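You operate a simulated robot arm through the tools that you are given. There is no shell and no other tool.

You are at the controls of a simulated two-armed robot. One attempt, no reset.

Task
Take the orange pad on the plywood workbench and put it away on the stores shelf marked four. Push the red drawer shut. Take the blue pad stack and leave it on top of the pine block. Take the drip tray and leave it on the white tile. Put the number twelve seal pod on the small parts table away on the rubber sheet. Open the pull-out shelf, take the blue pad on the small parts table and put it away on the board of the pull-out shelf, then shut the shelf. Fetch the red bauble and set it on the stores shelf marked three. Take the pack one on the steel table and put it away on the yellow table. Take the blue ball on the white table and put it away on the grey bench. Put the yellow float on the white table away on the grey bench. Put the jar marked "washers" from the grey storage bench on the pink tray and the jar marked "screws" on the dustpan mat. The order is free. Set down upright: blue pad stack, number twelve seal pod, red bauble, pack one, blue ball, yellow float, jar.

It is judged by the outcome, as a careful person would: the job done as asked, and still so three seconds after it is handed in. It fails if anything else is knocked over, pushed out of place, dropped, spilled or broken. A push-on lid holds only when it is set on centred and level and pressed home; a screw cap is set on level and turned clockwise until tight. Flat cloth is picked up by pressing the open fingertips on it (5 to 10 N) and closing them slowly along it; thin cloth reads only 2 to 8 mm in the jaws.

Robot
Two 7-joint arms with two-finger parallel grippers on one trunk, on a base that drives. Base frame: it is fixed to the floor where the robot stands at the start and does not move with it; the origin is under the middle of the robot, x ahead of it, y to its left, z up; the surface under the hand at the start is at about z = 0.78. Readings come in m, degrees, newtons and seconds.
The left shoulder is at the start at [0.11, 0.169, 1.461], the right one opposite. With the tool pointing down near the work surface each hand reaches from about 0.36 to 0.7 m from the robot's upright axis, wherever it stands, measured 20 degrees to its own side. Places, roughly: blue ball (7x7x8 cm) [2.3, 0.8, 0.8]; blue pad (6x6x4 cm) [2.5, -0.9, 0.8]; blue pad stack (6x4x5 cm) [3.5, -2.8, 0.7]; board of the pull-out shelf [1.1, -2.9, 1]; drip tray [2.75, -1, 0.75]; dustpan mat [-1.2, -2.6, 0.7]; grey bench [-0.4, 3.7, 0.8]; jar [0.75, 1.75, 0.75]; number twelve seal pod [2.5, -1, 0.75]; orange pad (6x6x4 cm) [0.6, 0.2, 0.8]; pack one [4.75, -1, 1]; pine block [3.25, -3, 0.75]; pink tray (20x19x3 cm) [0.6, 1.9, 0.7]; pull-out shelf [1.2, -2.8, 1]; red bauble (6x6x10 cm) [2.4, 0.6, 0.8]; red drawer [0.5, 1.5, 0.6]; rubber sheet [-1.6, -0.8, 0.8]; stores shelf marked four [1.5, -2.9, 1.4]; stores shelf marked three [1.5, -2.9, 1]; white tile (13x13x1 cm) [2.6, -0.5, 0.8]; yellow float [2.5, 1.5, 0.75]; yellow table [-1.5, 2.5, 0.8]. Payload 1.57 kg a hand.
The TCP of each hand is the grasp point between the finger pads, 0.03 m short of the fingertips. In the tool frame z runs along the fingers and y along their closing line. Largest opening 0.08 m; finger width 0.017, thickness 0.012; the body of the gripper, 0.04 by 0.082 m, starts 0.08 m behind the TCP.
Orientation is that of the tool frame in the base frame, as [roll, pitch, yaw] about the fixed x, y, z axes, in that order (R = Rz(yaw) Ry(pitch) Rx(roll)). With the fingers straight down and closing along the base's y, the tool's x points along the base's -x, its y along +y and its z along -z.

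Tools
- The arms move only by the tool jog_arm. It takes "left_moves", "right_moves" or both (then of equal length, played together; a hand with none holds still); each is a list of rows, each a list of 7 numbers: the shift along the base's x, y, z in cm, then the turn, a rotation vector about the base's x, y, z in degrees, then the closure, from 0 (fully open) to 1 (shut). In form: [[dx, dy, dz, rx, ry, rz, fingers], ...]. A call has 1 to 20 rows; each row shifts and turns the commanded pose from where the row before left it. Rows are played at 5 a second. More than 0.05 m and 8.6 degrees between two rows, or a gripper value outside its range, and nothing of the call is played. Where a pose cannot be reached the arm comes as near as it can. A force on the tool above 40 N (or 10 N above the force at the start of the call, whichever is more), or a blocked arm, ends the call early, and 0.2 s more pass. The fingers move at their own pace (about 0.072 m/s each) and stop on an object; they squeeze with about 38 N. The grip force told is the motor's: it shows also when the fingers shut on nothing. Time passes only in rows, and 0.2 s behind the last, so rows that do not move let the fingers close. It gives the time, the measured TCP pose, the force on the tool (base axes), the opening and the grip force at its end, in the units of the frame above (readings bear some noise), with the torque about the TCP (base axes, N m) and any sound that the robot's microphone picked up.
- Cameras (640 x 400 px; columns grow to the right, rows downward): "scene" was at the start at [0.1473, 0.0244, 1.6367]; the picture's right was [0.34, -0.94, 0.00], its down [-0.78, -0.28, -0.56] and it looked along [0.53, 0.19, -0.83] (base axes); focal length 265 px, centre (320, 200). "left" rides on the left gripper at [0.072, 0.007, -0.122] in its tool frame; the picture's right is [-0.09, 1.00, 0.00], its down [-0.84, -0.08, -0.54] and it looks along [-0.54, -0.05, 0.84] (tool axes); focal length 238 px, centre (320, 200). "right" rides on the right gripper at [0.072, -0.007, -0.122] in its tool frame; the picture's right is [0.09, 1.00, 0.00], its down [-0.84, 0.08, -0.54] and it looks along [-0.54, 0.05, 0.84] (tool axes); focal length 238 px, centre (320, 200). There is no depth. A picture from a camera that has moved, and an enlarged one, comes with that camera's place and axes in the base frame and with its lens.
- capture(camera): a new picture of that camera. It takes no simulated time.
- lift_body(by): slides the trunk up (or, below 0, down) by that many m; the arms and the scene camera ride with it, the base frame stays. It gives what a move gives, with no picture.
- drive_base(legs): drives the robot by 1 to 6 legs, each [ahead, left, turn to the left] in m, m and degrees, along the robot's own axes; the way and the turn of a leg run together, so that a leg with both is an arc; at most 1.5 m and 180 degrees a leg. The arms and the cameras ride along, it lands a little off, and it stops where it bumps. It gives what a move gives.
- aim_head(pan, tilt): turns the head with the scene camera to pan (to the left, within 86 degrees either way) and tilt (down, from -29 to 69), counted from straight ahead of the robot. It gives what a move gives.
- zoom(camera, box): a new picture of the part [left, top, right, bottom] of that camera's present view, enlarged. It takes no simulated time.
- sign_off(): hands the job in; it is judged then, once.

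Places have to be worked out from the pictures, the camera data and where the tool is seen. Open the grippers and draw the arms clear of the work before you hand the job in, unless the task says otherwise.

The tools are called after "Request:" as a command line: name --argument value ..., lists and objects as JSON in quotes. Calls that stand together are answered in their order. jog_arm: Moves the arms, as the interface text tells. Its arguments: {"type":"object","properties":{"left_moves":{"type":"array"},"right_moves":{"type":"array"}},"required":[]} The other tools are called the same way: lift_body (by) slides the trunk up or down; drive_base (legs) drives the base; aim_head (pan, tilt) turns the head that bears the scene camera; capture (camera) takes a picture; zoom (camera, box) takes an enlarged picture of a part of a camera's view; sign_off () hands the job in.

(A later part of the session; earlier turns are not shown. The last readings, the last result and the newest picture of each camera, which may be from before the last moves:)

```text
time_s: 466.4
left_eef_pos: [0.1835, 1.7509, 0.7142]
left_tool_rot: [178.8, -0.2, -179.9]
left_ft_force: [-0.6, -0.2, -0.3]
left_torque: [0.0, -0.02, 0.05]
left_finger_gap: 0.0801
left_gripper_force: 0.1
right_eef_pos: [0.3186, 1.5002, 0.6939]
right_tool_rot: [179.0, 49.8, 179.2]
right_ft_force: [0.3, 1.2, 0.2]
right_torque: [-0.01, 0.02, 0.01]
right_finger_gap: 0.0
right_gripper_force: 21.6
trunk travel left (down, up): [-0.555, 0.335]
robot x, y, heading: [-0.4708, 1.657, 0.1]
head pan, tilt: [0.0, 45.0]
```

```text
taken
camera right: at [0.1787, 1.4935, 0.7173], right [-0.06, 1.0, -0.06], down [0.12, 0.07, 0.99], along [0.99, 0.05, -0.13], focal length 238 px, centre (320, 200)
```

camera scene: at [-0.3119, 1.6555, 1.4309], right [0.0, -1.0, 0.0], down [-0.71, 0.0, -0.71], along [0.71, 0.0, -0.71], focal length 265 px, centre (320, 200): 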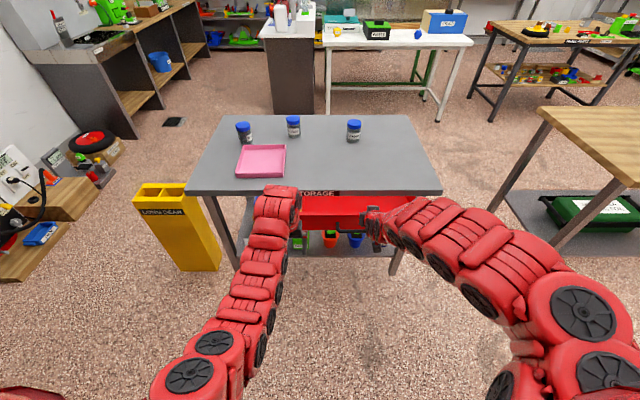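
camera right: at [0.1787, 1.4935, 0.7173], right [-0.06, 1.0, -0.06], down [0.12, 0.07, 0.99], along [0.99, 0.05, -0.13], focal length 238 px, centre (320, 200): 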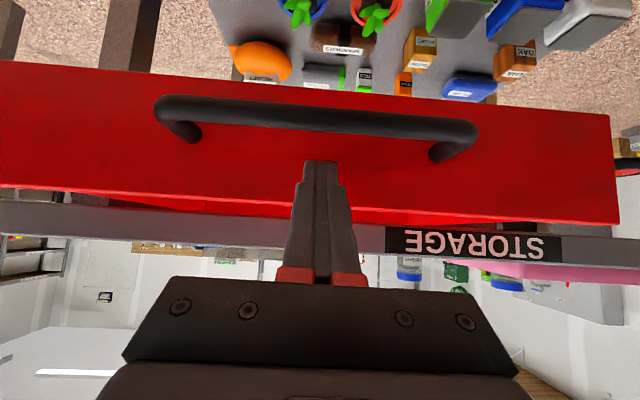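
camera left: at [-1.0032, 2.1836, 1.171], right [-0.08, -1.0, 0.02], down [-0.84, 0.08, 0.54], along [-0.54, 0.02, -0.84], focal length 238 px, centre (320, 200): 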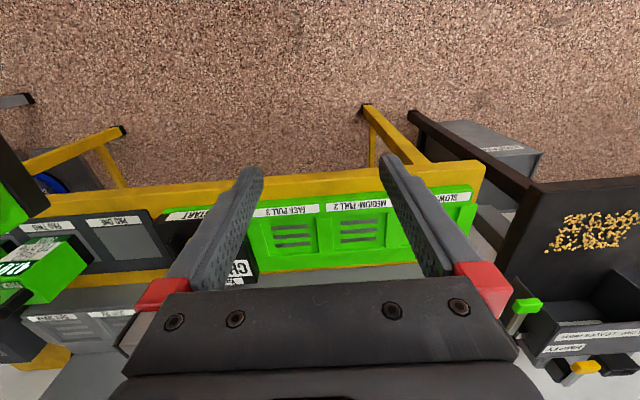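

The fingertips are right in front of the panel above the handle. I push forward in 1 cm steps.

Request:
jog_arm --right_moves '[[1, 0, 0, 0, 0, 0, 1], [1, 0, 0, 0, 0, 0, 1], [1, 0, 0, 0, 0, 0, 1], [1, 0, 0, 0, 0, 0, 1], [1, 0, 0, 0, 0, 0, 1], [0, 0, 0, 0, 0, 0, 1]]'

Request:
capture --camera "right"

```text
time_s: 467.8
left_eef_pos: [0.1841, 1.751, 0.7134]
left_tool_rot: [178.7, -0.3, -179.9]
left_ft_force: [0.0, 0.6, -0.1]
left_torque: [-0.01, 0.03, 0.01]
left_finger_gap: 0.08
left_gripper_force: 0.1
right_eef_pos: [0.3678, 1.4988, 0.6943]
right_tool_rot: [179.0, 49.8, 179.2]
right_ft_force: [0.5, -0.5, -0.6]
right_torque: [-0.02, 0.0, -0.04]
right_finger_gap: 0.0001
right_gripper_force: 21.3
trunk travel left (down, up): [-0.555, 0.335]
robot x, y, heading: [-0.4737, 1.6576, -0.0]
head pan, tilt: [0.0, 45.0]
```

```text
taken
camera right: at [0.2283, 1.4924, 0.7172], right [-0.06, 1.0, -0.06], down [0.13, 0.07, 0.99], along [0.99, 0.05, -0.13], focal length 238 px, centre (320, 200)
```

right: 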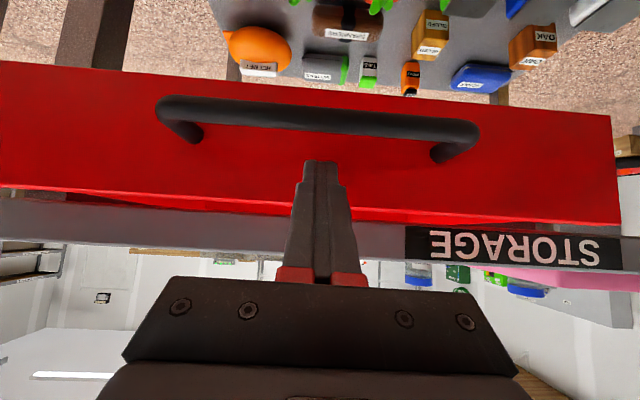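

The drawer slides with the hand. I continue pushing.

Request:
jog_arm --right_moves '[[1, 0, 0, 0, 0, 0, 1], [1, 0, 0, 0, 0, 0, 1], [1, 0, 0, 0, 0, 0, 1], [1, 0, 0, 0, 0, 0, 1], [0, 0, 0, 0, 0, 0, 1]]'

Request:
capture --camera "right"

Request:
zoom --camera "scene" --box '[280, 160, 430, 260]'

```text
time_s: 469.0
left_eef_pos: [0.1829, 1.752, 0.7136]
left_tool_rot: [178.6, -0.3, -179.9]
left_ft_force: [0.9, -0.2, 0.6]
left_torque: [-0.01, 0.02, -0.02]
left_finger_gap: 0.08
left_gripper_force: 0.0
right_eef_pos: [0.3866, 1.4989, 0.6943]
right_tool_rot: [178.9, 49.9, 179.1]
right_ft_force: [-0.1, 0.8, 0.6]
right_torque: [-0.03, 0.02, 0.01]
right_finger_gap: 0.0
right_gripper_force: 21.2
right hand out of reach, approached as far as the arm can: row 3, 4
trunk travel left (down, up): [-0.555, 0.335]
robot x, y, heading: [-0.4724, 1.6573, -0.3]
head pan, tilt: [0.0, 45.0]
```

```text
taken
camera right: at [0.2482, 1.4927, 0.7173], right [-0.06, 1.0, -0.06], down [0.13, 0.07, 0.99], along [0.99, 0.05, -0.13], focal length 238 px, centre (320, 200)
```

right: 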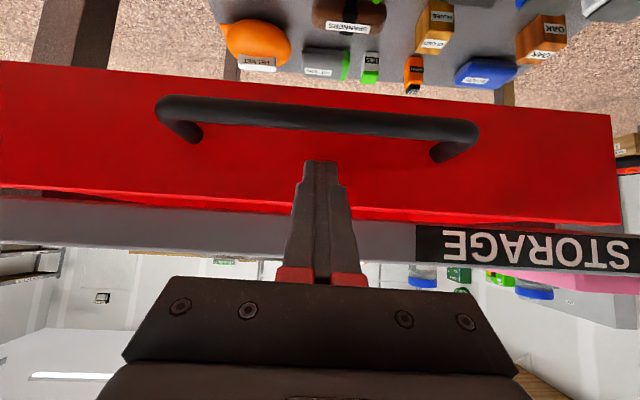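

```text
4.00 times, centred on (355, 210) of scene
camera zoom: at [-0.3117, 1.6556, 1.4309], right [0.0, -1.0, 0.0], down [-0.71, 0.0, -0.71], along [0.71, 0.0, -0.71], focal length 1062 px, centre (180, 160)
```

zoom: 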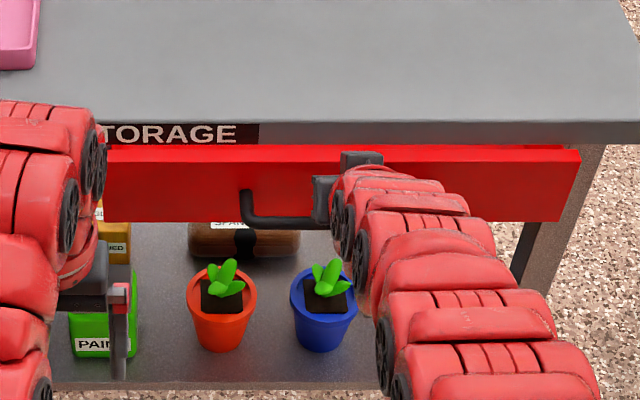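

The arm is at its reach limit; I push the rest by driving ahead slowly.

Request:
drive_base --legs '[[0.03, 0, 0]]'

Request:
capture --camera "right"

Request:
zoom --camera "scene" --box '[280, 160, 430, 260]'

```text
time_s: 469.9
left_eef_pos: [0.2141, 1.7491, 0.7154]
left_tool_rot: [178.7, 0.0, -179.9]
left_ft_force: [0.1, -0.1, -0.3]
left_torque: [0.0, -0.01, 0.02]
left_finger_gap: 0.0799
left_gripper_force: 0.0
right_eef_pos: [0.4152, 1.4986, 0.6928]
right_tool_rot: [178.9, 49.4, 179.0]
right_ft_force: [-2.7, 0.2, 0.8]
right_torque: [0.03, 0.02, 0.01]
right_finger_gap: 0.0
right_gripper_force: 20.8
trunk travel left (down, up): [-0.555, 0.335]
robot x, y, heading: [-0.4417, 1.6568, -0.3]
head pan, tilt: [0.0, 45.0]
stopped in leg 1: the force on the tool passed its limit at 83 N (the readings are from after the stop); the commanded pose is now the measured one
```

```text
taken
camera right: at [0.2762, 1.4922, 0.7161], right [-0.06, 1.0, -0.06], down [0.13, 0.06, 0.99], along [0.99, 0.05, -0.14], focal length 238 px, centre (320, 200)
```

right: 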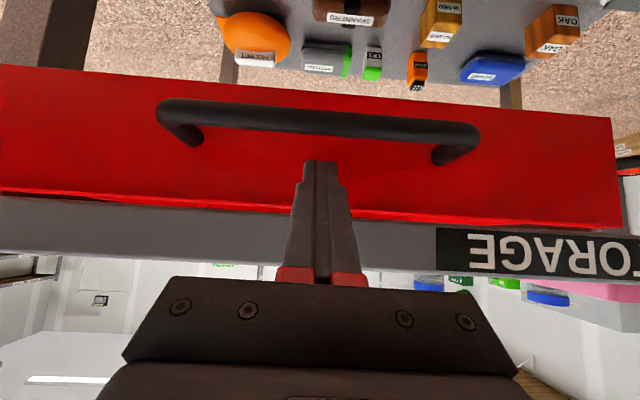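

```text
4.00 times, centred on (355, 210) of scene
camera zoom: at [-0.2824, 1.6552, 1.4309], right [0.0, -1.0, 0.0], down [-0.71, 0.0, -0.71], along [0.71, 0.0, -0.71], focal length 1062 px, centre (180, 160)
```

zoom: 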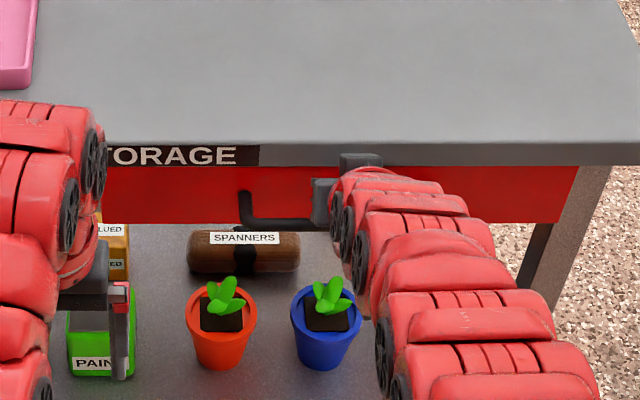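

The drawer hit its end stop (flush with the bench edge). I back away and raise the trunk, then look at the jars.

Request:
drive_base --legs '[[-0.2, 0, 0]]'

Request:
lift_body --by 0.22

Request:
capture --camera "scene"

Request:
zoom --camera "scene" --box '[220, 110, 420, 240]'

```text
time_s: 471.5
left_eef_pos: [0.0126, 1.75, 0.7147]
left_tool_rot: [178.7, -0.1, 179.9]
left_ft_force: [-0.1, 0.2, -0.2]
left_torque: [0.01, -0.03, -0.01]
left_finger_gap: 0.0799
left_gripper_force: 0.2
right_eef_pos: [0.2135, 1.4982, 0.6924]
right_tool_rot: [178.8, 49.6, 179.0]
right_ft_force: [-0.4, -0.6, -0.2]
right_torque: [0.03, 0.01, 0.0]
right_finger_gap: 0.0
right_gripper_force: 21.6
trunk travel left (down, up): [-0.555, 0.335]
robot x, y, heading: [-0.646, 1.66, -0.2]
head pan, tilt: [0.0, 45.0]
```

```text
time_s: 473.9
left_eef_pos: [0.0134, 1.7507, 0.935]
left_tool_rot: [178.7, -0.2, 180.0]
left_ft_force: [0.2, -0.3, 0.9]
left_torque: [-0.01, 0.0, 0.03]
left_finger_gap: 0.0798
left_gripper_force: 0.0
right_eef_pos: [0.2137, 1.4985, 0.9128]
right_tool_rot: [178.8, 49.6, 179.0]
right_ft_force: [1.3, 1.1, -0.2]
right_torque: [0.03, -0.03, 0.0]
right_finger_gap: 0.0
right_gripper_force: 21.1
trunk travel left (down, up): [-0.775, 0.115]
robot x, y, heading: [-0.6412, 1.6568, -0.0]
head pan, tilt: [0.0, 45.0]
```

```text
taken
camera scene: at [-0.4834, 1.6559, 1.6508], right [0.0, -1.0, 0.0], down [-0.71, 0.0, -0.71], along [0.71, 0.0, -0.71], focal length 265 px, centre (320, 200)
```

scene: 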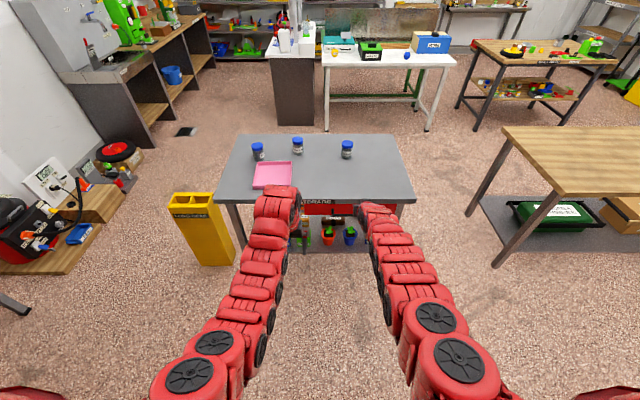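

```text
3.08 times, centred on (320, 175) of scene
camera zoom: at [-0.4834, 1.6559, 1.6508], right [0.0, -1.0, 0.0], down [-0.71, 0.0, -0.71], along [0.71, 0.0, -0.71], focal length 817 px, centre (320, 277)
```

zoom: 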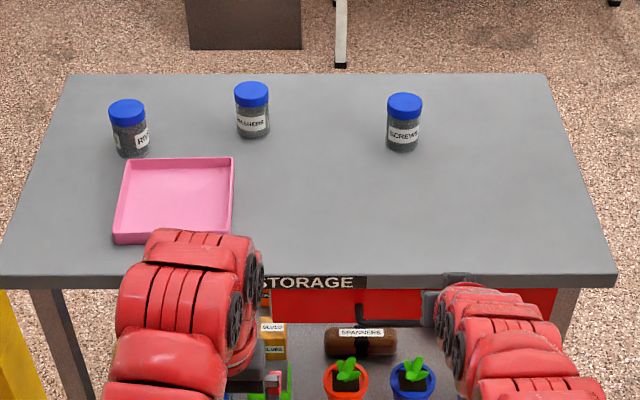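

The drawer is shut. Jar positions: WASHERS ≈[0.80, 1.78], SCREWS ≈[0.765, 1.507], pink tray centre ≈[0.59, 1.90]. I tilt the left hand too and open the right, then drive closer.

Request:
jog_arm --left_moves '[[1, 0, 1.5, 0, -8.4, 0, 0], [1, 0, 1.5, 0, -8.4, 0, 0], [1, 0, 1.5, 0, -8.4, 0, 0], [1, 0, 1.5, 0, -8.4, 0, 0], [1, 0, 1.5, 0, -8.4, 0, 0], [1, 0, 1.5, 0, -8.4, 0, 0], [0, 0, 0, 0, 0, 0, 0]]' --right_moves '[[0, 0, 1.5, 0, 0, 0, 0.5], [0, 0, 1.5, 0, 0, 0, 0], [0, 0, 1.5, 0, 0, 0, 0], [0, 0, 1.5, 0, 0, 0, 0], [0, 0, 1.5, 0, 0, 0, 0], [0, 0, 1.5, 0, 0, 0, 0], [0, 0, 0, 0, 0, 0, 0]]'

Request:
drive_base --legs '[[0.5, 0, 0]]'

Request:
capture --camera "left"

Request:
capture --camera "right"

Request:
capture --camera "scene"

```text
time_s: 475.5
left_eef_pos: [0.0714, 1.7508, 1.0241]
left_tool_rot: [178.8, 50.2, -179.9]
left_ft_force: [0.3, -0.3, -0.2]
left_torque: [0.02, -0.04, 0.0]
left_finger_gap: 0.0802
left_gripper_force: 0.2
right_eef_pos: [0.2141, 1.5001, 1.0004]
right_tool_rot: [178.9, 49.5, 179.1]
right_ft_force: [-0.2, -0.2, -0.1]
right_torque: [-0.01, 0.01, 0.0]
right_finger_gap: 0.0797
right_gripper_force: 0.0
trunk travel left (down, up): [-0.775, 0.115]
robot x, y, heading: [-0.6452, 1.653, -0.3]
head pan, tilt: [0.0, 45.0]
```

```text
time_s: 478.4
left_eef_pos: [0.5632, 1.7489, 1.0227]
left_tool_rot: [178.8, 50.4, -179.9]
left_ft_force: [0.4, -0.1, -0.4]
left_torque: [-0.03, 0.01, 0.01]
left_finger_gap: 0.08
left_gripper_force: 0.0
right_eef_pos: [0.7065, 1.4963, 1.0019]
right_tool_rot: [179.0, 49.6, 179.1]
right_ft_force: [-0.2, -0.2, 0.1]
right_torque: [0.05, -0.01, -0.02]
right_finger_gap: 0.0801
right_gripper_force: 0.0
trunk travel left (down, up): [-0.775, 0.115]
robot x, y, heading: [-0.1509, 1.6533, -0.2]
head pan, tilt: [0.0, 45.0]
```

```text
taken
camera left: at [0.4243, 1.7533, 1.0469], right [0.04, 1.0, 0.08], down [0.12, -0.09, 0.99], along [0.99, -0.03, -0.12], focal length 238 px, centre (320, 200)
```

left: 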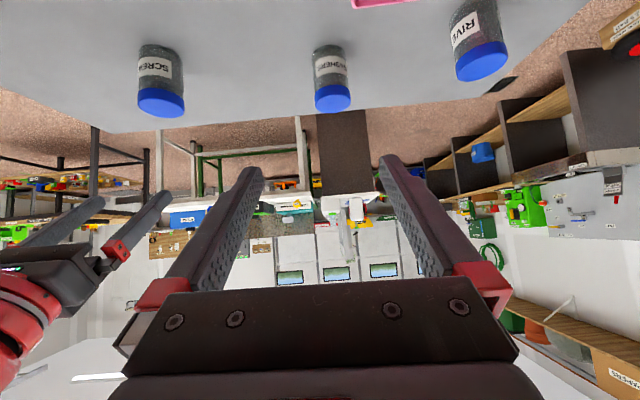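

```text
taken
camera right: at [0.5672, 1.4902, 1.026], right [-0.06, 1.0, -0.06], down [0.13, 0.07, 0.99], along [0.99, 0.05, -0.14], focal length 238 px, centre (320, 200)
```

right: 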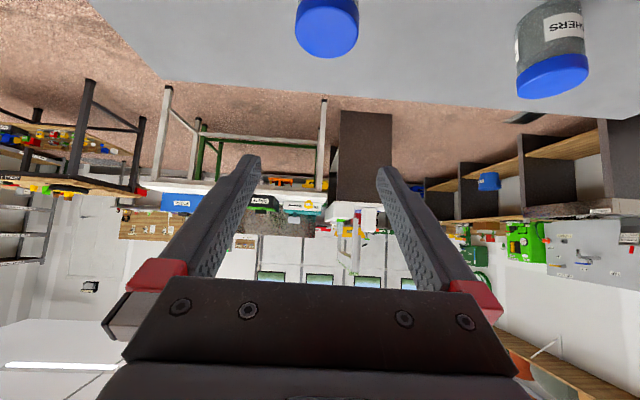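

```text
taken
camera scene: at [0.0088, 1.6539, 1.6509], right [0.0, -1.0, 0.0], down [-0.71, 0.0, -0.71], along [0.71, 0.0, -0.71], focal length 265 px, centre (320, 200)
```

scene: 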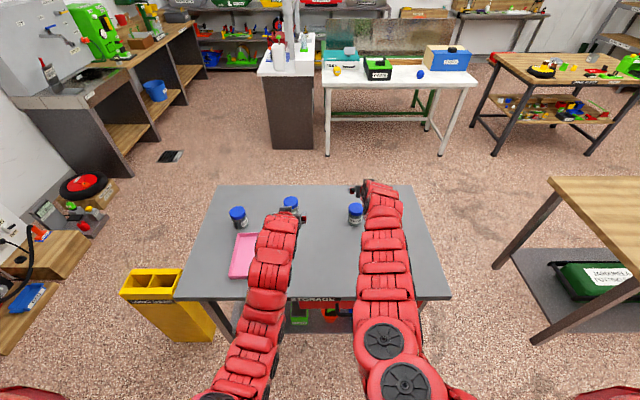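

I zoom in from the scene camera to triangulate the jars.

Request:
zoom --camera "scene" --box '[220, 185, 380, 285]'

Request:
zoom --camera "left" --box '[120, 20, 380, 140]'

```text
4.00 times, centred on (300, 235) of scene
camera zoom: at [0.0088, 1.6539, 1.6509], right [0.0, -1.0, 0.0], down [-0.71, 0.0, -0.71], along [0.71, 0.0, -0.71], focal length 1062 px, centre (400, 60)
```

zoom: 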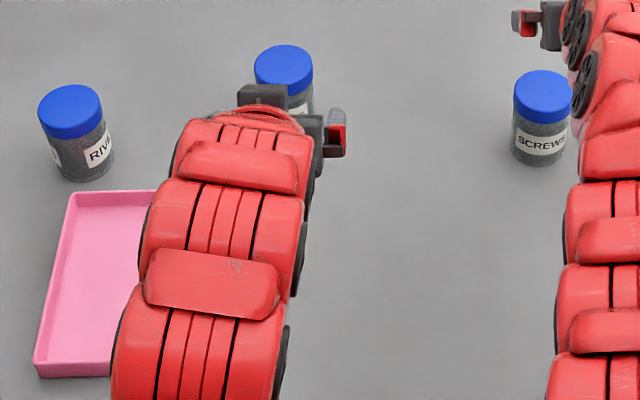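

```text
2.46 times, centred on (250, 80) of left
camera zoom: at [0.4243, 1.7533, 1.0469], right [0.04, 1.0, 0.08], down [0.12, -0.09, 0.99], along [0.99, -0.03, -0.12], focal length 587 px, centre (492, 495)
```

zoom: 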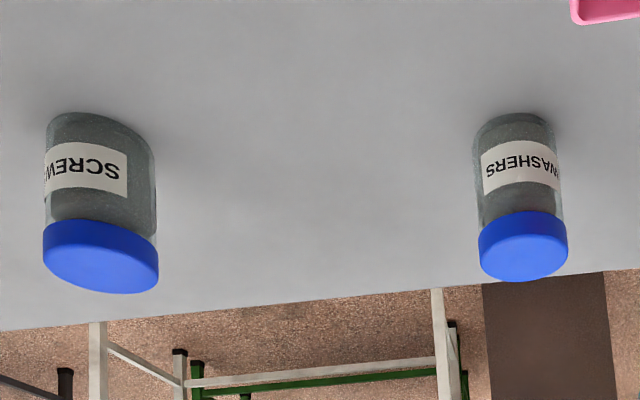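

Triangulated: WASHERS centre ≈[0.83, 1.78], SCREWS ≈[0.788, 1.497], bench z≈0.735, lids top ≈0.825. I drive 0.17 m closer, lower the trunk, and put each hand above its jar.

Request:
drive_base --legs '[[0.17, 0, 0]]'

Request:
jog_arm --left_moves '[[3, 1, 0, 0, 0, 0, 0], [3, 1, 0, 0, 0, 0, 0], [3, 1.1, 0, 0, 0, 0, 0], [0, 0, 0, 0, 0, 0, 0]]' --right_moves '[[-3, 0, 0, 0, 0, 0, 0], [-3, 0, 0, 0, 0, 0, 0], [-2.5, 0, 0, 0, 0, 0, 0], [0, 0, 0, 0, 0, 0, 0]]'

Request:
lift_body --by -0.09

Request:
capture --camera "left"

Request:
capture --camera "right"

```text
time_s: 479.8
left_eef_pos: [0.7323, 1.7513, 1.0243]
left_tool_rot: [178.7, 50.2, -179.6]
left_ft_force: [0.6, -0.5, 0.1]
left_torque: [0.03, 0.03, 0.02]
left_finger_gap: 0.0798
left_gripper_force: 0.1
right_eef_pos: [0.8759, 1.5, 1.0021]
right_tool_rot: [178.8, 49.5, 179.4]
right_ft_force: [-0.4, -0.8, 0.3]
right_torque: [-0.02, 0.01, 0.02]
right_finger_gap: 0.0798
right_gripper_force: 0.1
trunk travel left (down, up): [-0.775, 0.115]
robot x, y, heading: [0.0179, 1.654, 0.1]
head pan, tilt: [0.0, 45.0]
```

```text
time_s: 480.8
left_eef_pos: [0.8244, 1.7831, 1.0237]
left_tool_rot: [178.7, 50.4, -179.6]
left_ft_force: [0.2, -0.6, 0.2]
left_torque: [0.02, 0.04, -0.01]
left_finger_gap: 0.08
left_gripper_force: 0.0
right_eef_pos: [0.7909, 1.4984, 1.0017]
right_tool_rot: [179.0, 49.5, 179.4]
right_ft_force: [0.3, -0.4, -0.2]
right_torque: [0.02, -0.02, -0.01]
right_finger_gap: 0.08
right_gripper_force: 0.1
trunk travel left (down, up): [-0.775, 0.115]
robot x, y, heading: [0.0183, 1.6538, -0.0]
head pan, tilt: [0.0, 45.0]
```

```text
time_s: 482.1
left_eef_pos: [0.8238, 1.7825, 0.9344]
left_tool_rot: [178.7, 50.3, -179.7]
left_ft_force: [0.6, 0.2, 0.3]
left_torque: [0.04, 0.02, -0.01]
left_finger_gap: 0.08
left_gripper_force: 0.1
right_eef_pos: [0.7909, 1.498, 0.9106]
right_tool_rot: [179.0, 49.4, 179.5]
right_ft_force: [0.0, -0.7, 0.4]
right_torque: [0.0, 0.01, -0.03]
right_finger_gap: 0.08
right_gripper_force: 0.2
trunk travel left (down, up): [-0.685, 0.205]
robot x, y, heading: [0.0166, 1.6541, -0.1]
head pan, tilt: [0.0, 45.0]
```

```text
taken
camera left: at [0.684, 1.7865, 0.9561], right [0.04, 1.0, 0.08], down [0.12, -0.09, 0.99], along [0.99, -0.03, -0.12], focal length 238 px, centre (320, 200)
```

left: 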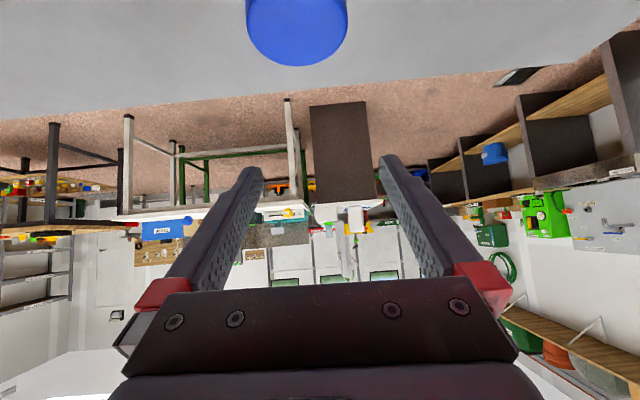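

```text
taken
camera right: at [0.6528, 1.4922, 0.9347], right [-0.06, 1.0, -0.06], down [0.13, 0.07, 0.99], along [0.99, 0.05, -0.13], focal length 238 px, centre (320, 200)
```

right: 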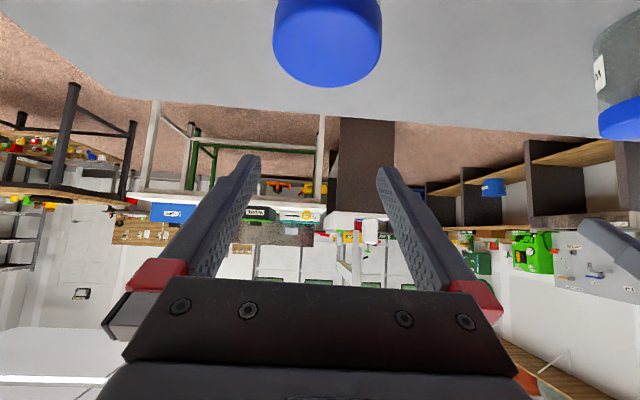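

Both jars are lined up (left trim −0.5 cm in y, right −0.4 cm in x). I descend with both hands.

Request:
jog_arm --left_moves '[[0.2, -0.5, -3, 0, 0, 0, 0], [0, 0, -4, 0, 0, 0, 0], [0, 0, -4, 0, 0, 0, 0], [0, 0, -2, 0, 0, 0, 0], [0, 0, 0, 0, 0, 0, 0]]' --right_moves '[[-0.4, 0.2, -3, 0, 0, 0, 0], [0, 0, -4, 0, 0, 0, 0], [0, 0, -3, 0, 0, 0, 0], [0, 0, -1, 0, 0, 0, 0], [0, 0, 0, 0, 0, 0, 0]]'

Request:
capture --camera "left"

Request:
capture --camera "right"

```text
time_s: 483.3
left_eef_pos: [0.8265, 1.7761, 0.8013]
left_tool_rot: [178.8, 50.3, -179.7]
left_ft_force: [0.0, -0.1, -1.0]
left_torque: [0.0, -0.02, 0.0]
left_finger_gap: 0.08
left_gripper_force: 0.1
right_eef_pos: [0.7901, 1.5007, 0.801]
right_tool_rot: [178.9, 49.5, 179.4]
right_ft_force: [0.0, 0.5, -0.1]
right_torque: [-0.01, -0.01, -0.03]
right_finger_gap: 0.0799
right_gripper_force: 0.1
trunk travel left (down, up): [-0.685, 0.205]
robot x, y, heading: [0.0161, 1.6525, -0.4]
head pan, tilt: [0.0, 45.0]
```

```text
taken
camera left: at [0.6852, 1.7803, 0.8241], right [0.04, 1.0, 0.08], down [0.12, -0.09, 0.99], along [0.99, -0.03, -0.12], focal length 238 px, centre (320, 200)
```

left: 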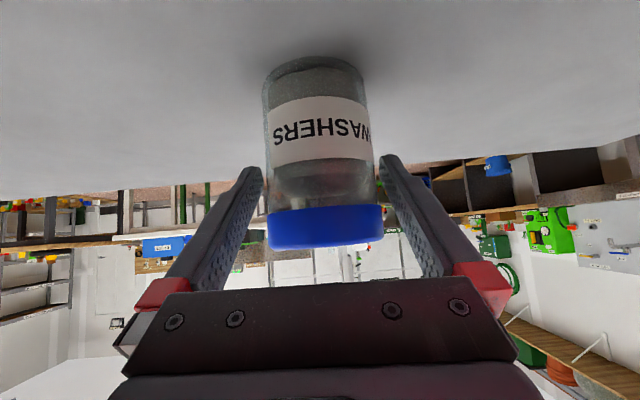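

```text
taken
camera right: at [0.6506, 1.4946, 0.8248], right [-0.06, 1.0, -0.06], down [0.13, 0.07, 0.99], along [0.99, 0.05, -0.13], focal length 238 px, centre (320, 200)
```

right: 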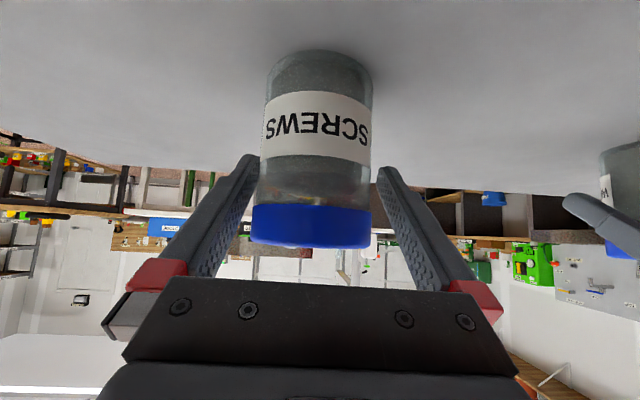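

Labels confirm WASHERS (left) and SCREWS (right). I lower 1.5 cm more and close both grippers.

Request:
jog_arm --left_moves '[[0, 0, -1.5, 0, 0, 0, 0], [0, 0, 0, 0, 0, 0, 0.3], [0, 0, 0, 0, 0, 0, 1], [0, 0, 0, 0, 0, 0, 1], [0, 0, 0, 0, 0, 0, 1]]' --right_moves '[[0, 0, -1.5, 0, 0, 0, 0], [0, 0, 0, 0, 0, 0, 0.3], [0, 0, 0, 0, 0, 0, 1], [0, 0, 0, 0, 0, 0, 1], [0, 0, 0, 0, 0, 0, 1]]'

Request:
lift_body --by 0.03

Request:
capture --camera "left"

Request:
capture --camera "right"

```text
time_s: 484.5
left_eef_pos: [0.8261, 1.777, 0.7857]
left_tool_rot: [178.6, 50.3, -179.7]
left_ft_force: [-0.5, -0.3, 0.2]
left_torque: [-0.01, -0.03, -0.01]
left_finger_gap: 0.0616
left_gripper_force: 37.9
right_eef_pos: [0.789, 1.5008, 0.7855]
right_tool_rot: [178.9, 49.5, 179.4]
right_ft_force: [-0.2, -1.5, -0.3]
right_torque: [-0.16, 0.01, 0.0]
right_finger_gap: 0.0633
right_gripper_force: 38.0
trunk travel left (down, up): [-0.685, 0.205]
robot x, y, heading: [0.0204, 1.6574, 0.1]
head pan, tilt: [0.0, 45.0]
```

```text
time_s: 485.2
left_eef_pos: [0.8269, 1.7751, 0.8178]
left_tool_rot: [178.7, 50.2, -179.7]
left_ft_force: [-0.1, 0.6, -3.9]
left_torque: [0.02, 0.0, -0.04]
left_finger_gap: 0.0621
left_gripper_force: 37.8
right_eef_pos: [0.7899, 1.5006, 0.8147]
right_tool_rot: [178.9, 49.3, 179.3]
right_ft_force: [-0.2, 0.3, -5.2]
right_torque: [-0.02, -0.06, 0.01]
right_finger_gap: 0.0633
right_gripper_force: 37.8
trunk travel left (down, up): [-0.715, 0.175]
robot x, y, heading: [0.0174, 1.6541, -0.0]
head pan, tilt: [0.0, 45.0]
```

```text
taken
camera left: at [0.6871, 1.7803, 0.8393], right [0.04, 1.0, 0.08], down [0.12, -0.09, 0.99], along [0.99, -0.03, -0.13], focal length 238 px, centre (320, 200)
```

left: 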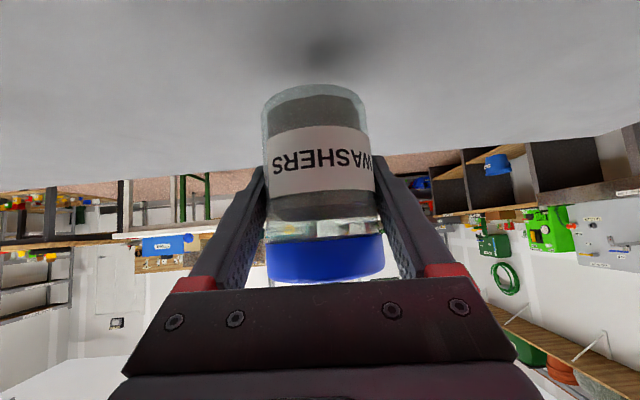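

```text
taken
camera right: at [0.651, 1.494, 0.8389], right [-0.06, 1.0, -0.06], down [0.13, 0.07, 0.99], along [0.99, 0.05, -0.14], focal length 238 px, centre (320, 200)
```

right: 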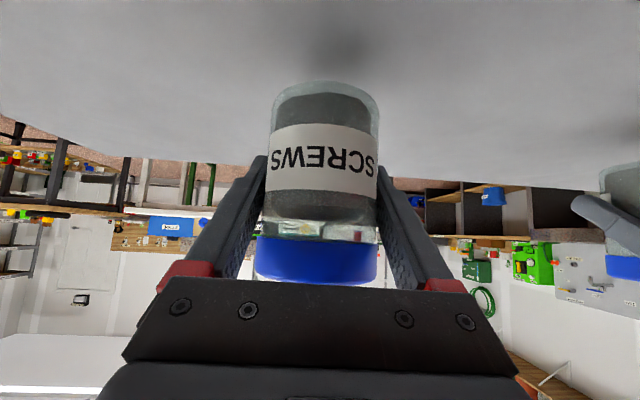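

Both jars are held upright. I raise, then back the robot and strafe so the washers jar comes over the pink tray.

Request:
lift_body --by 0.06

Request:
drive_base --legs '[[-0.22, 0, 0], [0, 0.11, 0]]'

Request:
capture --camera "left"

Request:
capture --camera "scene"

```text
time_s: 486.2
left_eef_pos: [0.8262, 1.7759, 0.8774]
left_tool_rot: [178.8, 50.1, -179.7]
left_ft_force: [-0.3, 0.2, -3.0]
left_torque: [-0.01, -0.03, -0.03]
left_finger_gap: 0.062
left_gripper_force: 37.6
right_eef_pos: [0.7885, 1.5008, 0.8755]
right_tool_rot: [179.0, 49.5, 179.3]
right_ft_force: [0.3, 0.0, -3.9]
right_torque: [0.0, -0.04, 0.0]
right_finger_gap: 0.063
right_gripper_force: 38.0
trunk travel left (down, up): [-0.775, 0.115]
robot x, y, heading: [0.0165, 1.653, 0.1]
head pan, tilt: [0.0, 45.0]
```

```text
time_s: 488.7
left_eef_pos: [0.6063, 1.8867, 0.8771]
left_tool_rot: [178.7, 50.3, -179.7]
left_ft_force: [0.2, -0.6, -3.9]
left_torque: [0.05, -0.01, 0.01]
left_finger_gap: 0.062
left_gripper_force: 37.9
right_eef_pos: [0.5694, 1.6107, 0.875]
right_tool_rot: [178.9, 49.4, 179.4]
right_ft_force: [-0.2, 0.3, -4.6]
right_torque: [0.01, -0.02, -0.02]
right_finger_gap: 0.0631
right_gripper_force: 37.9
trunk travel left (down, up): [-0.775, 0.115]
robot x, y, heading: [-0.2015, 1.7659, -0.1]
head pan, tilt: [0.0, 45.0]
```

```text
taken
camera left: at [0.4659, 1.8902, 0.8998], right [0.04, 1.0, 0.08], down [0.12, -0.09, 0.99], along [0.99, -0.03, -0.12], focal length 238 px, centre (320, 200)
```

left: 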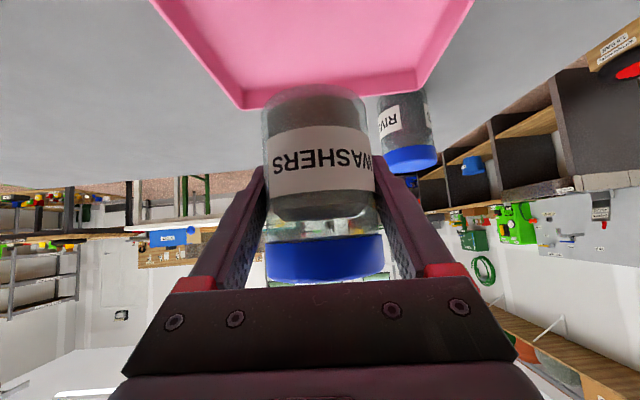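

```text
taken
camera scene: at [-0.041, 1.7637, 1.6507], right [0.0, -1.0, 0.0], down [-0.71, 0.0, -0.71], along [0.71, 0.0, -0.71], focal length 265 px, centre (320, 200)
```

scene: 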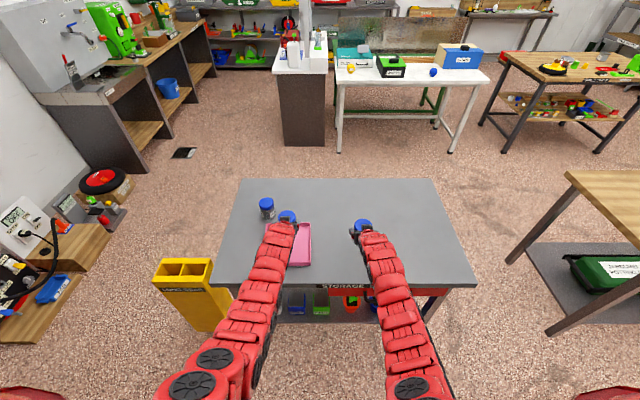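

The tray spans y 1.81–1.99, back edge x≈0.69. I move the washers jar to its middle and lower it.

Request:
jog_arm --left_moves '[[-0.8, 1, 0, 0, 0, 0, 1], [0, 0, -3, 0, 0, 0, 1], [0, 0, -2.5, 0, 0, 0, 1], [0, 0, -1.2, 0, 0, 0, 1], [0, 0, 0, 0, 0, 0, 1]]'

Request:
capture --camera "left"

Request:
jog_arm --left_moves '[[0, 0, -0.6, 0, 0, 0, 1], [0, 0, -0.4, 0, 0, 0, 1], [0, 0, 0, 0, 0, 0, 1]]'

```text
time_s: 489.9
left_eef_pos: [0.5991, 1.8986, 0.8203]
left_tool_rot: [178.6, 50.2, -179.5]
left_ft_force: [-0.3, -0.6, -3.3]
left_torque: [-0.01, -0.01, 0.0]
left_finger_gap: 0.0621
left_gripper_force: 38.3
left hand out of reach, approached as far as the arm can: row 4
right_eef_pos: [0.5692, 1.6101, 0.8753]
right_tool_rot: [179.0, 49.5, 179.5]
right_ft_force: [-0.6, 0.1, -3.7]
right_torque: [-0.01, -0.01, 0.04]
right_finger_gap: 0.0632
right_gripper_force: 38.5
trunk travel left (down, up): [-0.775, 0.115]
robot x, y, heading: [-0.2038, 1.7634, 0.1]
head pan, tilt: [0.0, 45.0]
```

```text
taken
camera left: at [0.4592, 1.9008, 0.8423], right [0.03, 1.0, 0.09], down [0.12, -0.09, 0.99], along [0.99, -0.02, -0.12], focal length 238 px, centre (320, 200)
```

left: 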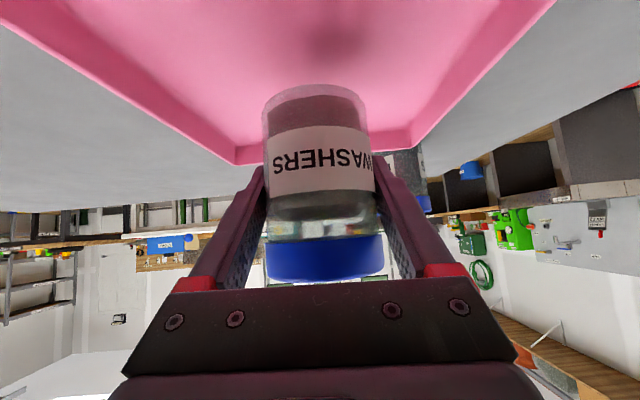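

```text
time_s: 490.7
left_eef_pos: [0.6002, 1.898, 0.82]
left_tool_rot: [178.8, 50.2, -179.5]
left_ft_force: [-0.1, 0.2, -3.2]
left_torque: [0.02, -0.02, 0.0]
left_finger_gap: 0.0618
left_gripper_force: 37.6
left hand out of reach, approached as far as the arm can: row 1, 2
right_eef_pos: [0.5693, 1.6103, 0.8749]
right_tool_rot: [178.9, 49.4, 179.5]
right_ft_force: [0.1, -0.4, -3.5]
right_torque: [-0.02, -0.02, 0.0]
right_finger_gap: 0.063
right_gripper_force: 38.3
trunk travel left (down, up): [-0.775, 0.115]
robot x, y, heading: [-0.2087, 1.7623, 0.2]
head pan, tilt: [0.0, 45.0]
```

The arm is at reach limit downward; I lower with the trunk (the right jar stays clear of the bench).

Request:
lift_body --by -0.02

Request:
lift_body --by -0.006

Request:
lift_body --by -0.004

```text
time_s: 491.4
left_eef_pos: [0.6011, 1.8977, 0.8001]
left_tool_rot: [178.8, 50.1, -179.6]
left_ft_force: [0.8, 0.6, -4.2]
left_torque: [-0.01, -0.04, -0.01]
left_finger_gap: 0.0618
left_gripper_force: 37.9
right_eef_pos: [0.5681, 1.6103, 0.8561]
right_tool_rot: [178.8, 49.4, 179.4]
right_ft_force: [-0.2, 0.1, -3.0]
right_torque: [0.01, -0.07, -0.03]
right_finger_gap: 0.0628
right_gripper_force: 38.0
trunk travel left (down, up): [-0.755, 0.135]
robot x, y, heading: [-0.1991, 1.7645, 0.0]
head pan, tilt: [0.0, 45.0]
```

```text
time_s: 491.9
left_eef_pos: [0.6004, 1.8975, 0.7937]
left_tool_rot: [178.8, 50.2, -179.7]
left_ft_force: [0.3, -0.1, -3.4]
left_torque: [0.0, -0.06, 0.02]
left_finger_gap: 0.0617
left_gripper_force: 38.0
right_eef_pos: [0.5683, 1.6112, 0.8497]
right_tool_rot: [178.8, 49.4, 179.5]
right_ft_force: [0.9, -0.2, -4.3]
right_torque: [-0.01, -0.03, -0.03]
right_finger_gap: 0.0631
right_gripper_force: 37.8
trunk travel left (down, up): [-0.749, 0.141]
robot x, y, heading: [-0.2041, 1.7644, 0.2]
head pan, tilt: [0.0, 45.0]
```

```text
time_s: 492.5
left_eef_pos: [0.6014, 1.8981, 0.7917]
left_tool_rot: [178.9, 50.3, -179.4]
left_ft_force: [2.4, -0.2, 3.2]
left_torque: [-0.18, 0.04, 0.01]
left_finger_gap: 0.0619
left_gripper_force: 37.9
right_eef_pos: [0.5679, 1.6106, 0.8471]
right_tool_rot: [178.9, 49.6, 179.4]
right_ft_force: [1.4, 0.1, -2.4]
right_torque: [0.02, 0.01, -0.01]
right_finger_gap: 0.0631
right_gripper_force: 38.1
trunk travel left (down, up): [-0.745, 0.145]
robot x, y, heading: [-0.202, 1.763, 0.0]
head pan, tilt: [0.0, 45.0]
```

Contact. I open the left gripper and withdraw back along the fingers.

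Request:
jog_arm --left_moves '[[0, 0, 0, 0, 0, 0, 0.12], [0, 0, 0, 0, 0, 0, 0], [0, 0, 0, 0, 0, 0, 0], [-1.6, 0, 1.4, 0, 0, 0, 0], [-2.3, 0, 2, 0, 0, 0, 0], [-2.3, 0, 2.2, 0, 0, 0, 0], [-2, 0, 4, 0, 0, 0, 0], [0, 0, 4.5, 0, 0, 0, 0]]'

Request:
capture --camera "left"

Request:
capture --camera "scene"

```text
time_s: 494.3
left_eef_pos: [0.5476, 1.8945, 0.9013]
left_tool_rot: [179.0, 50.1, -179.5]
left_ft_force: [-0.4, -0.8, -0.1]
left_torque: [0.0, -0.02, -0.05]
left_finger_gap: 0.0799
left_gripper_force: 0.1
left hand out of reach, approached as far as the arm can: row 7, 8
right_eef_pos: [0.5676, 1.6095, 0.8439]
right_tool_rot: [178.9, 49.4, 179.4]
right_ft_force: [-0.4, -0.5, -3.7]
right_torque: [-0.01, -0.02, 0.0]
right_finger_gap: 0.0632
right_gripper_force: 37.7
trunk travel left (down, up): [-0.745, 0.145]
robot x, y, heading: [-0.202, 1.7652, -0.3]
head pan, tilt: [0.0, 45.0]
```

```text
taken
camera left: at [0.4069, 1.8984, 0.9251], right [0.04, 1.0, 0.08], down [0.12, -0.09, 0.99], along [0.99, -0.03, -0.12], focal length 238 px, centre (320, 200)
```

left: 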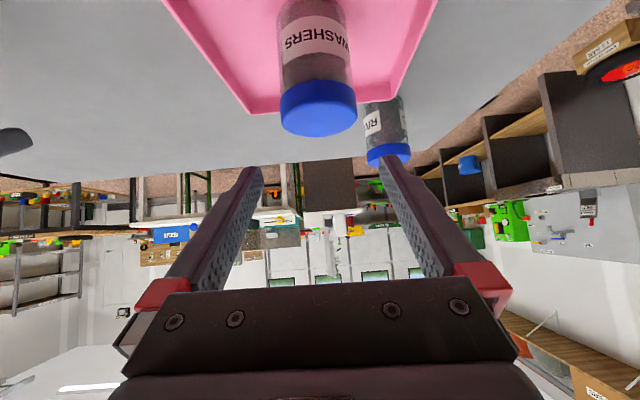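

```text
taken
camera scene: at [-0.0409, 1.7638, 1.6207], right [0.0, -1.0, 0.0], down [-0.71, 0.0, -0.71], along [0.71, 0.0, -0.71], focal length 265 px, centre (320, 200)
```

scene: 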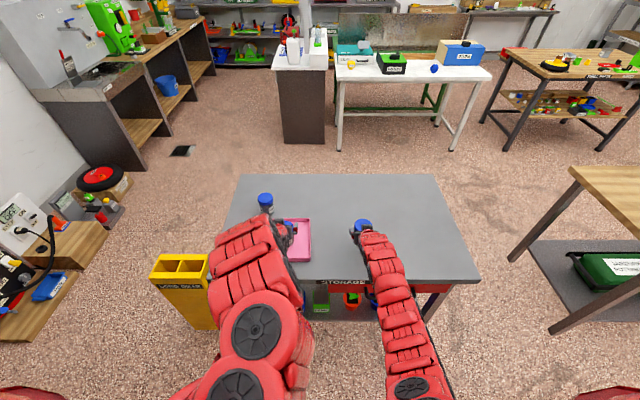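

The washers jar stands in the pink tray. With the screws jar in the right hand I back off, turn south and drive toward the dustpan mat.

Request:
lift_body --by 0.1

Request:
drive_base --legs '[[-0.13, 0, 0], [0, 0, -90], [1.4, 0, 0], [1.4, 0, 0], [0.7, 0, 0]]'

Request:
capture --camera "scene"

```text
time_s: 495.6
left_eef_pos: [0.5466, 1.8948, 1.002]
left_tool_rot: [178.8, 50.3, -179.6]
left_ft_force: [0.3, -1.1, -0.4]
left_torque: [0.0, 0.01, 0.0]
left_finger_gap: 0.0801
left_gripper_force: 0.0
right_eef_pos: [0.5684, 1.6108, 0.9463]
right_tool_rot: [179.0, 49.4, 179.4]
right_ft_force: [-0.4, -0.3, -4.6]
right_torque: [-0.01, -0.03, 0.0]
right_finger_gap: 0.0634
right_gripper_force: 37.8
trunk travel left (down, up): [-0.845, 0.045]
robot x, y, heading: [-0.205, 1.7643, 0.2]
head pan, tilt: [0.0, 45.0]
```

```text
time_s: 517.3
left_eef_pos: [-0.0824, -2.4826, 1.0019]
left_tool_rot: [178.8, 50.2, 92.0]
left_ft_force: [-0.2, -0.2, 0.5]
left_torque: [0.0, -0.03, 0.0]
left_finger_gap: 0.0799
left_gripper_force: 0.1
right_eef_pos: [-0.365, -2.5135, 0.9455]
right_tool_rot: [178.8, 49.5, 91.1]
right_ft_force: [0.4, 0.3, -3.6]
right_torque: [0.0, -0.02, 0.0]
right_finger_gap: 0.0633
right_gripper_force: 37.5
trunk travel left (down, up): [-0.845, 0.045]
robot x, y, heading: [-0.2345, -1.733, -88.3]
head pan, tilt: [0.0, 45.0]
```

```text
taken
camera scene: at [-0.2302, -1.8995, 1.7209], right [-1.0, -0.03, 0.0], down [-0.02, 0.71, -0.71], along [0.02, -0.71, -0.71], focal length 265 px, centre (320, 200)
```

scene: 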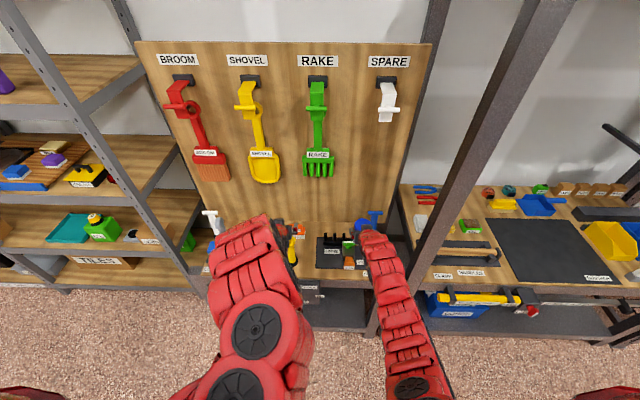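

I came close over the tool bench; I back straight out 0.25 m, then strafe right to stand before the black mat.

Request:
drive_base --legs '[[-0.25, 0, 0], [0, -0.85, -1.7]]'

Request:
capture --camera "scene"

Request:
zoom --camera "scene" --box '[220, 130, 460, 280]'

```text
time_s: 523.3
left_eef_pos: [-0.984, -2.2415, 1.0019]
left_tool_rot: [178.8, 50.3, 88.9]
left_ft_force: [0.0, -0.2, -1.2]
left_torque: [0.01, 0.0, 0.0]
left_finger_gap: 0.0801
left_gripper_force: 0.0
right_eef_pos: [-1.2697, -2.2563, 0.9451]
right_tool_rot: [178.9, 49.4, 88.0]
right_ft_force: [-0.4, 0.2, -3.9]
right_torque: [-0.05, -0.01, 0.0]
right_finger_gap: 0.0631
right_gripper_force: 38.0
trunk travel left (down, up): [-0.845, 0.045]
robot x, y, heading: [-1.0919, -1.4878, -91.5]
head pan, tilt: [0.0, 45.0]
```

```text
taken
camera scene: at [-1.1008, -1.6516, 1.7208], right [-1.0, 0.02, 0.0], down [0.02, 0.71, -0.71], along [-0.02, -0.71, -0.71], focal length 265 px, centre (320, 200)
```

scene: 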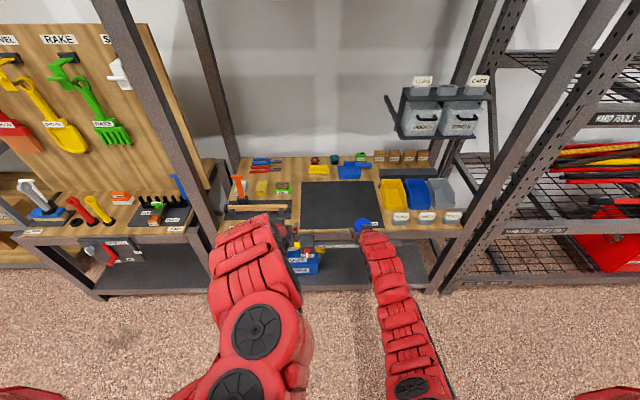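

```text
2.67 times, centred on (340, 205) of scene
camera zoom: at [-1.1008, -1.6516, 1.7208], right [-1.0, 0.02, 0.0], down [0.02, 0.71, -0.71], along [-0.02, -0.71, -0.71], focal length 708 px, centre (267, 187)
```

zoom: 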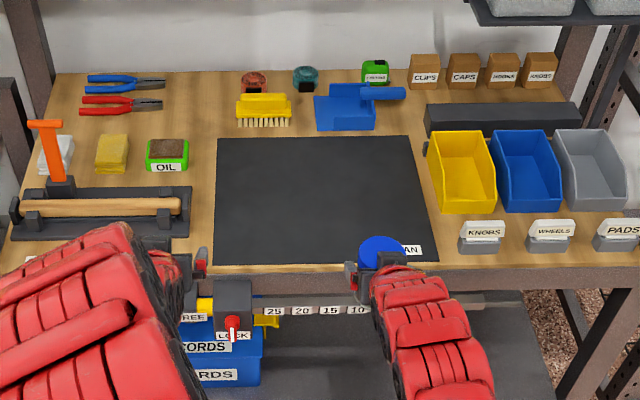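

The dustpan mat (labelled) spans x −1.42…−1.03, y −2.78…−2.45 and is empty. I drive ahead 0.33 m and check above the mat.

Request:
drive_base --legs '[[0.33, 0, 1.5]]'

Request:
capture --camera "right"

Request:
capture --camera "scene"

```text
time_s: 525.5
left_eef_pos: [-0.9631, -2.5723, 1.0042]
left_tool_rot: [178.8, 50.2, 90.8]
left_ft_force: [-0.8, 0.0, 0.3]
left_torque: [0.0, -0.01, 0.02]
left_finger_gap: 0.0797
left_gripper_force: 0.0
right_eef_pos: [-1.2467, -2.5955, 0.9456]
right_tool_rot: [178.9, 49.5, 89.9]
right_ft_force: [-0.3, -0.4, -3.4]
right_torque: [-0.04, 0.0, -0.01]
right_finger_gap: 0.0632
right_gripper_force: 38.6
trunk travel left (down, up): [-0.845, 0.045]
robot x, y, heading: [-1.0973, -1.8219, -89.4]
head pan, tilt: [0.0, 45.0]
```

```text
taken
camera right: at [-1.2549, -2.4548, 0.97], right [1.0, 0.07, -0.06], down [0.07, -0.13, 0.99], along [0.06, -0.99, -0.14], focal length 238 px, centre (320, 200)
```

right: 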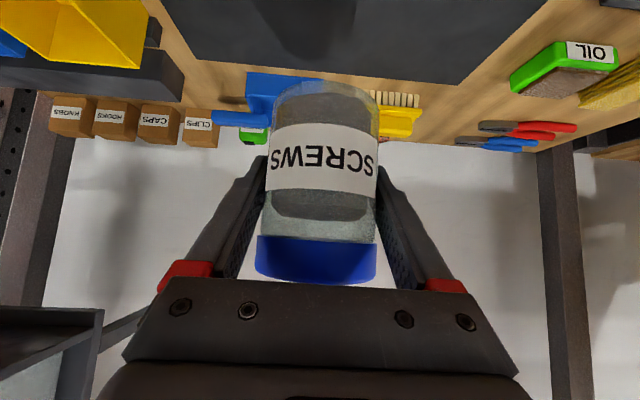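

```text
taken
camera scene: at [-1.0985, -1.9834, 1.7209], right [-1.0, -0.01, 0.0], down [-0.01, 0.71, -0.71], along [0.01, -0.71, -0.71], focal length 265 px, centre (320, 200)
```

scene: 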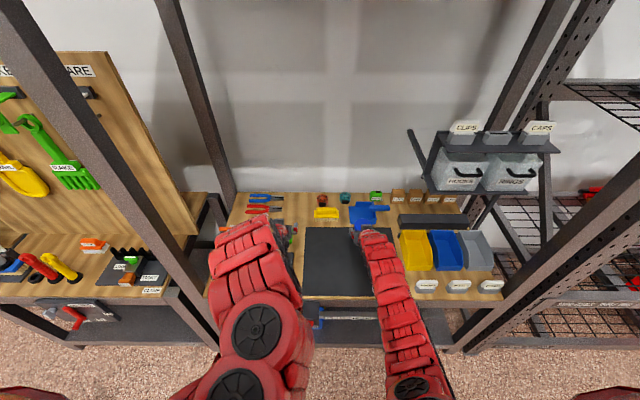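

The jar is over the middle of the mat. I lower it.

Request:
jog_arm --right_moves '[[0, 0, -4.5, 0, 0, 0, 1], [0, 0, -4.5, 0, 0, 0, 1], [0, 0, -3, 0, 0, 0, 1], [0, 0, 0, 0, 0, 0, 1]]'

Request:
capture --camera "right"

```text
time_s: 526.5
left_eef_pos: [-0.9644, -2.5708, 1.0023]
left_tool_rot: [178.8, 50.2, 90.9]
left_ft_force: [0.3, 0.6, -0.5]
left_torque: [0.0, 0.0, 0.02]
left_finger_gap: 0.0799
left_gripper_force: 0.1
right_eef_pos: [-1.2476, -2.5964, 0.8487]
right_tool_rot: [179.1, 49.5, 89.8]
right_ft_force: [0.5, 0.7, -3.5]
right_torque: [-0.03, 0.02, 0.0]
right_finger_gap: 0.0631
right_gripper_force: 37.8
right hand out of reach, approached as far as the arm can: row 3
trunk travel left (down, up): [-0.845, 0.045]
robot x, y, heading: [-1.0987, -1.8194, -89.5]
head pan, tilt: [0.0, 45.0]
```

```text
taken
camera right: at [-1.2561, -2.4554, 0.8726], right [1.0, 0.07, -0.06], down [0.07, -0.13, 0.99], along [0.06, -0.99, -0.13], focal length 238 px, centre (320, 200)
```

right: 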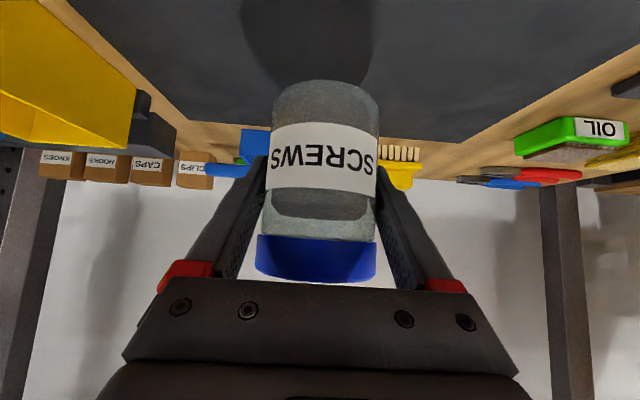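

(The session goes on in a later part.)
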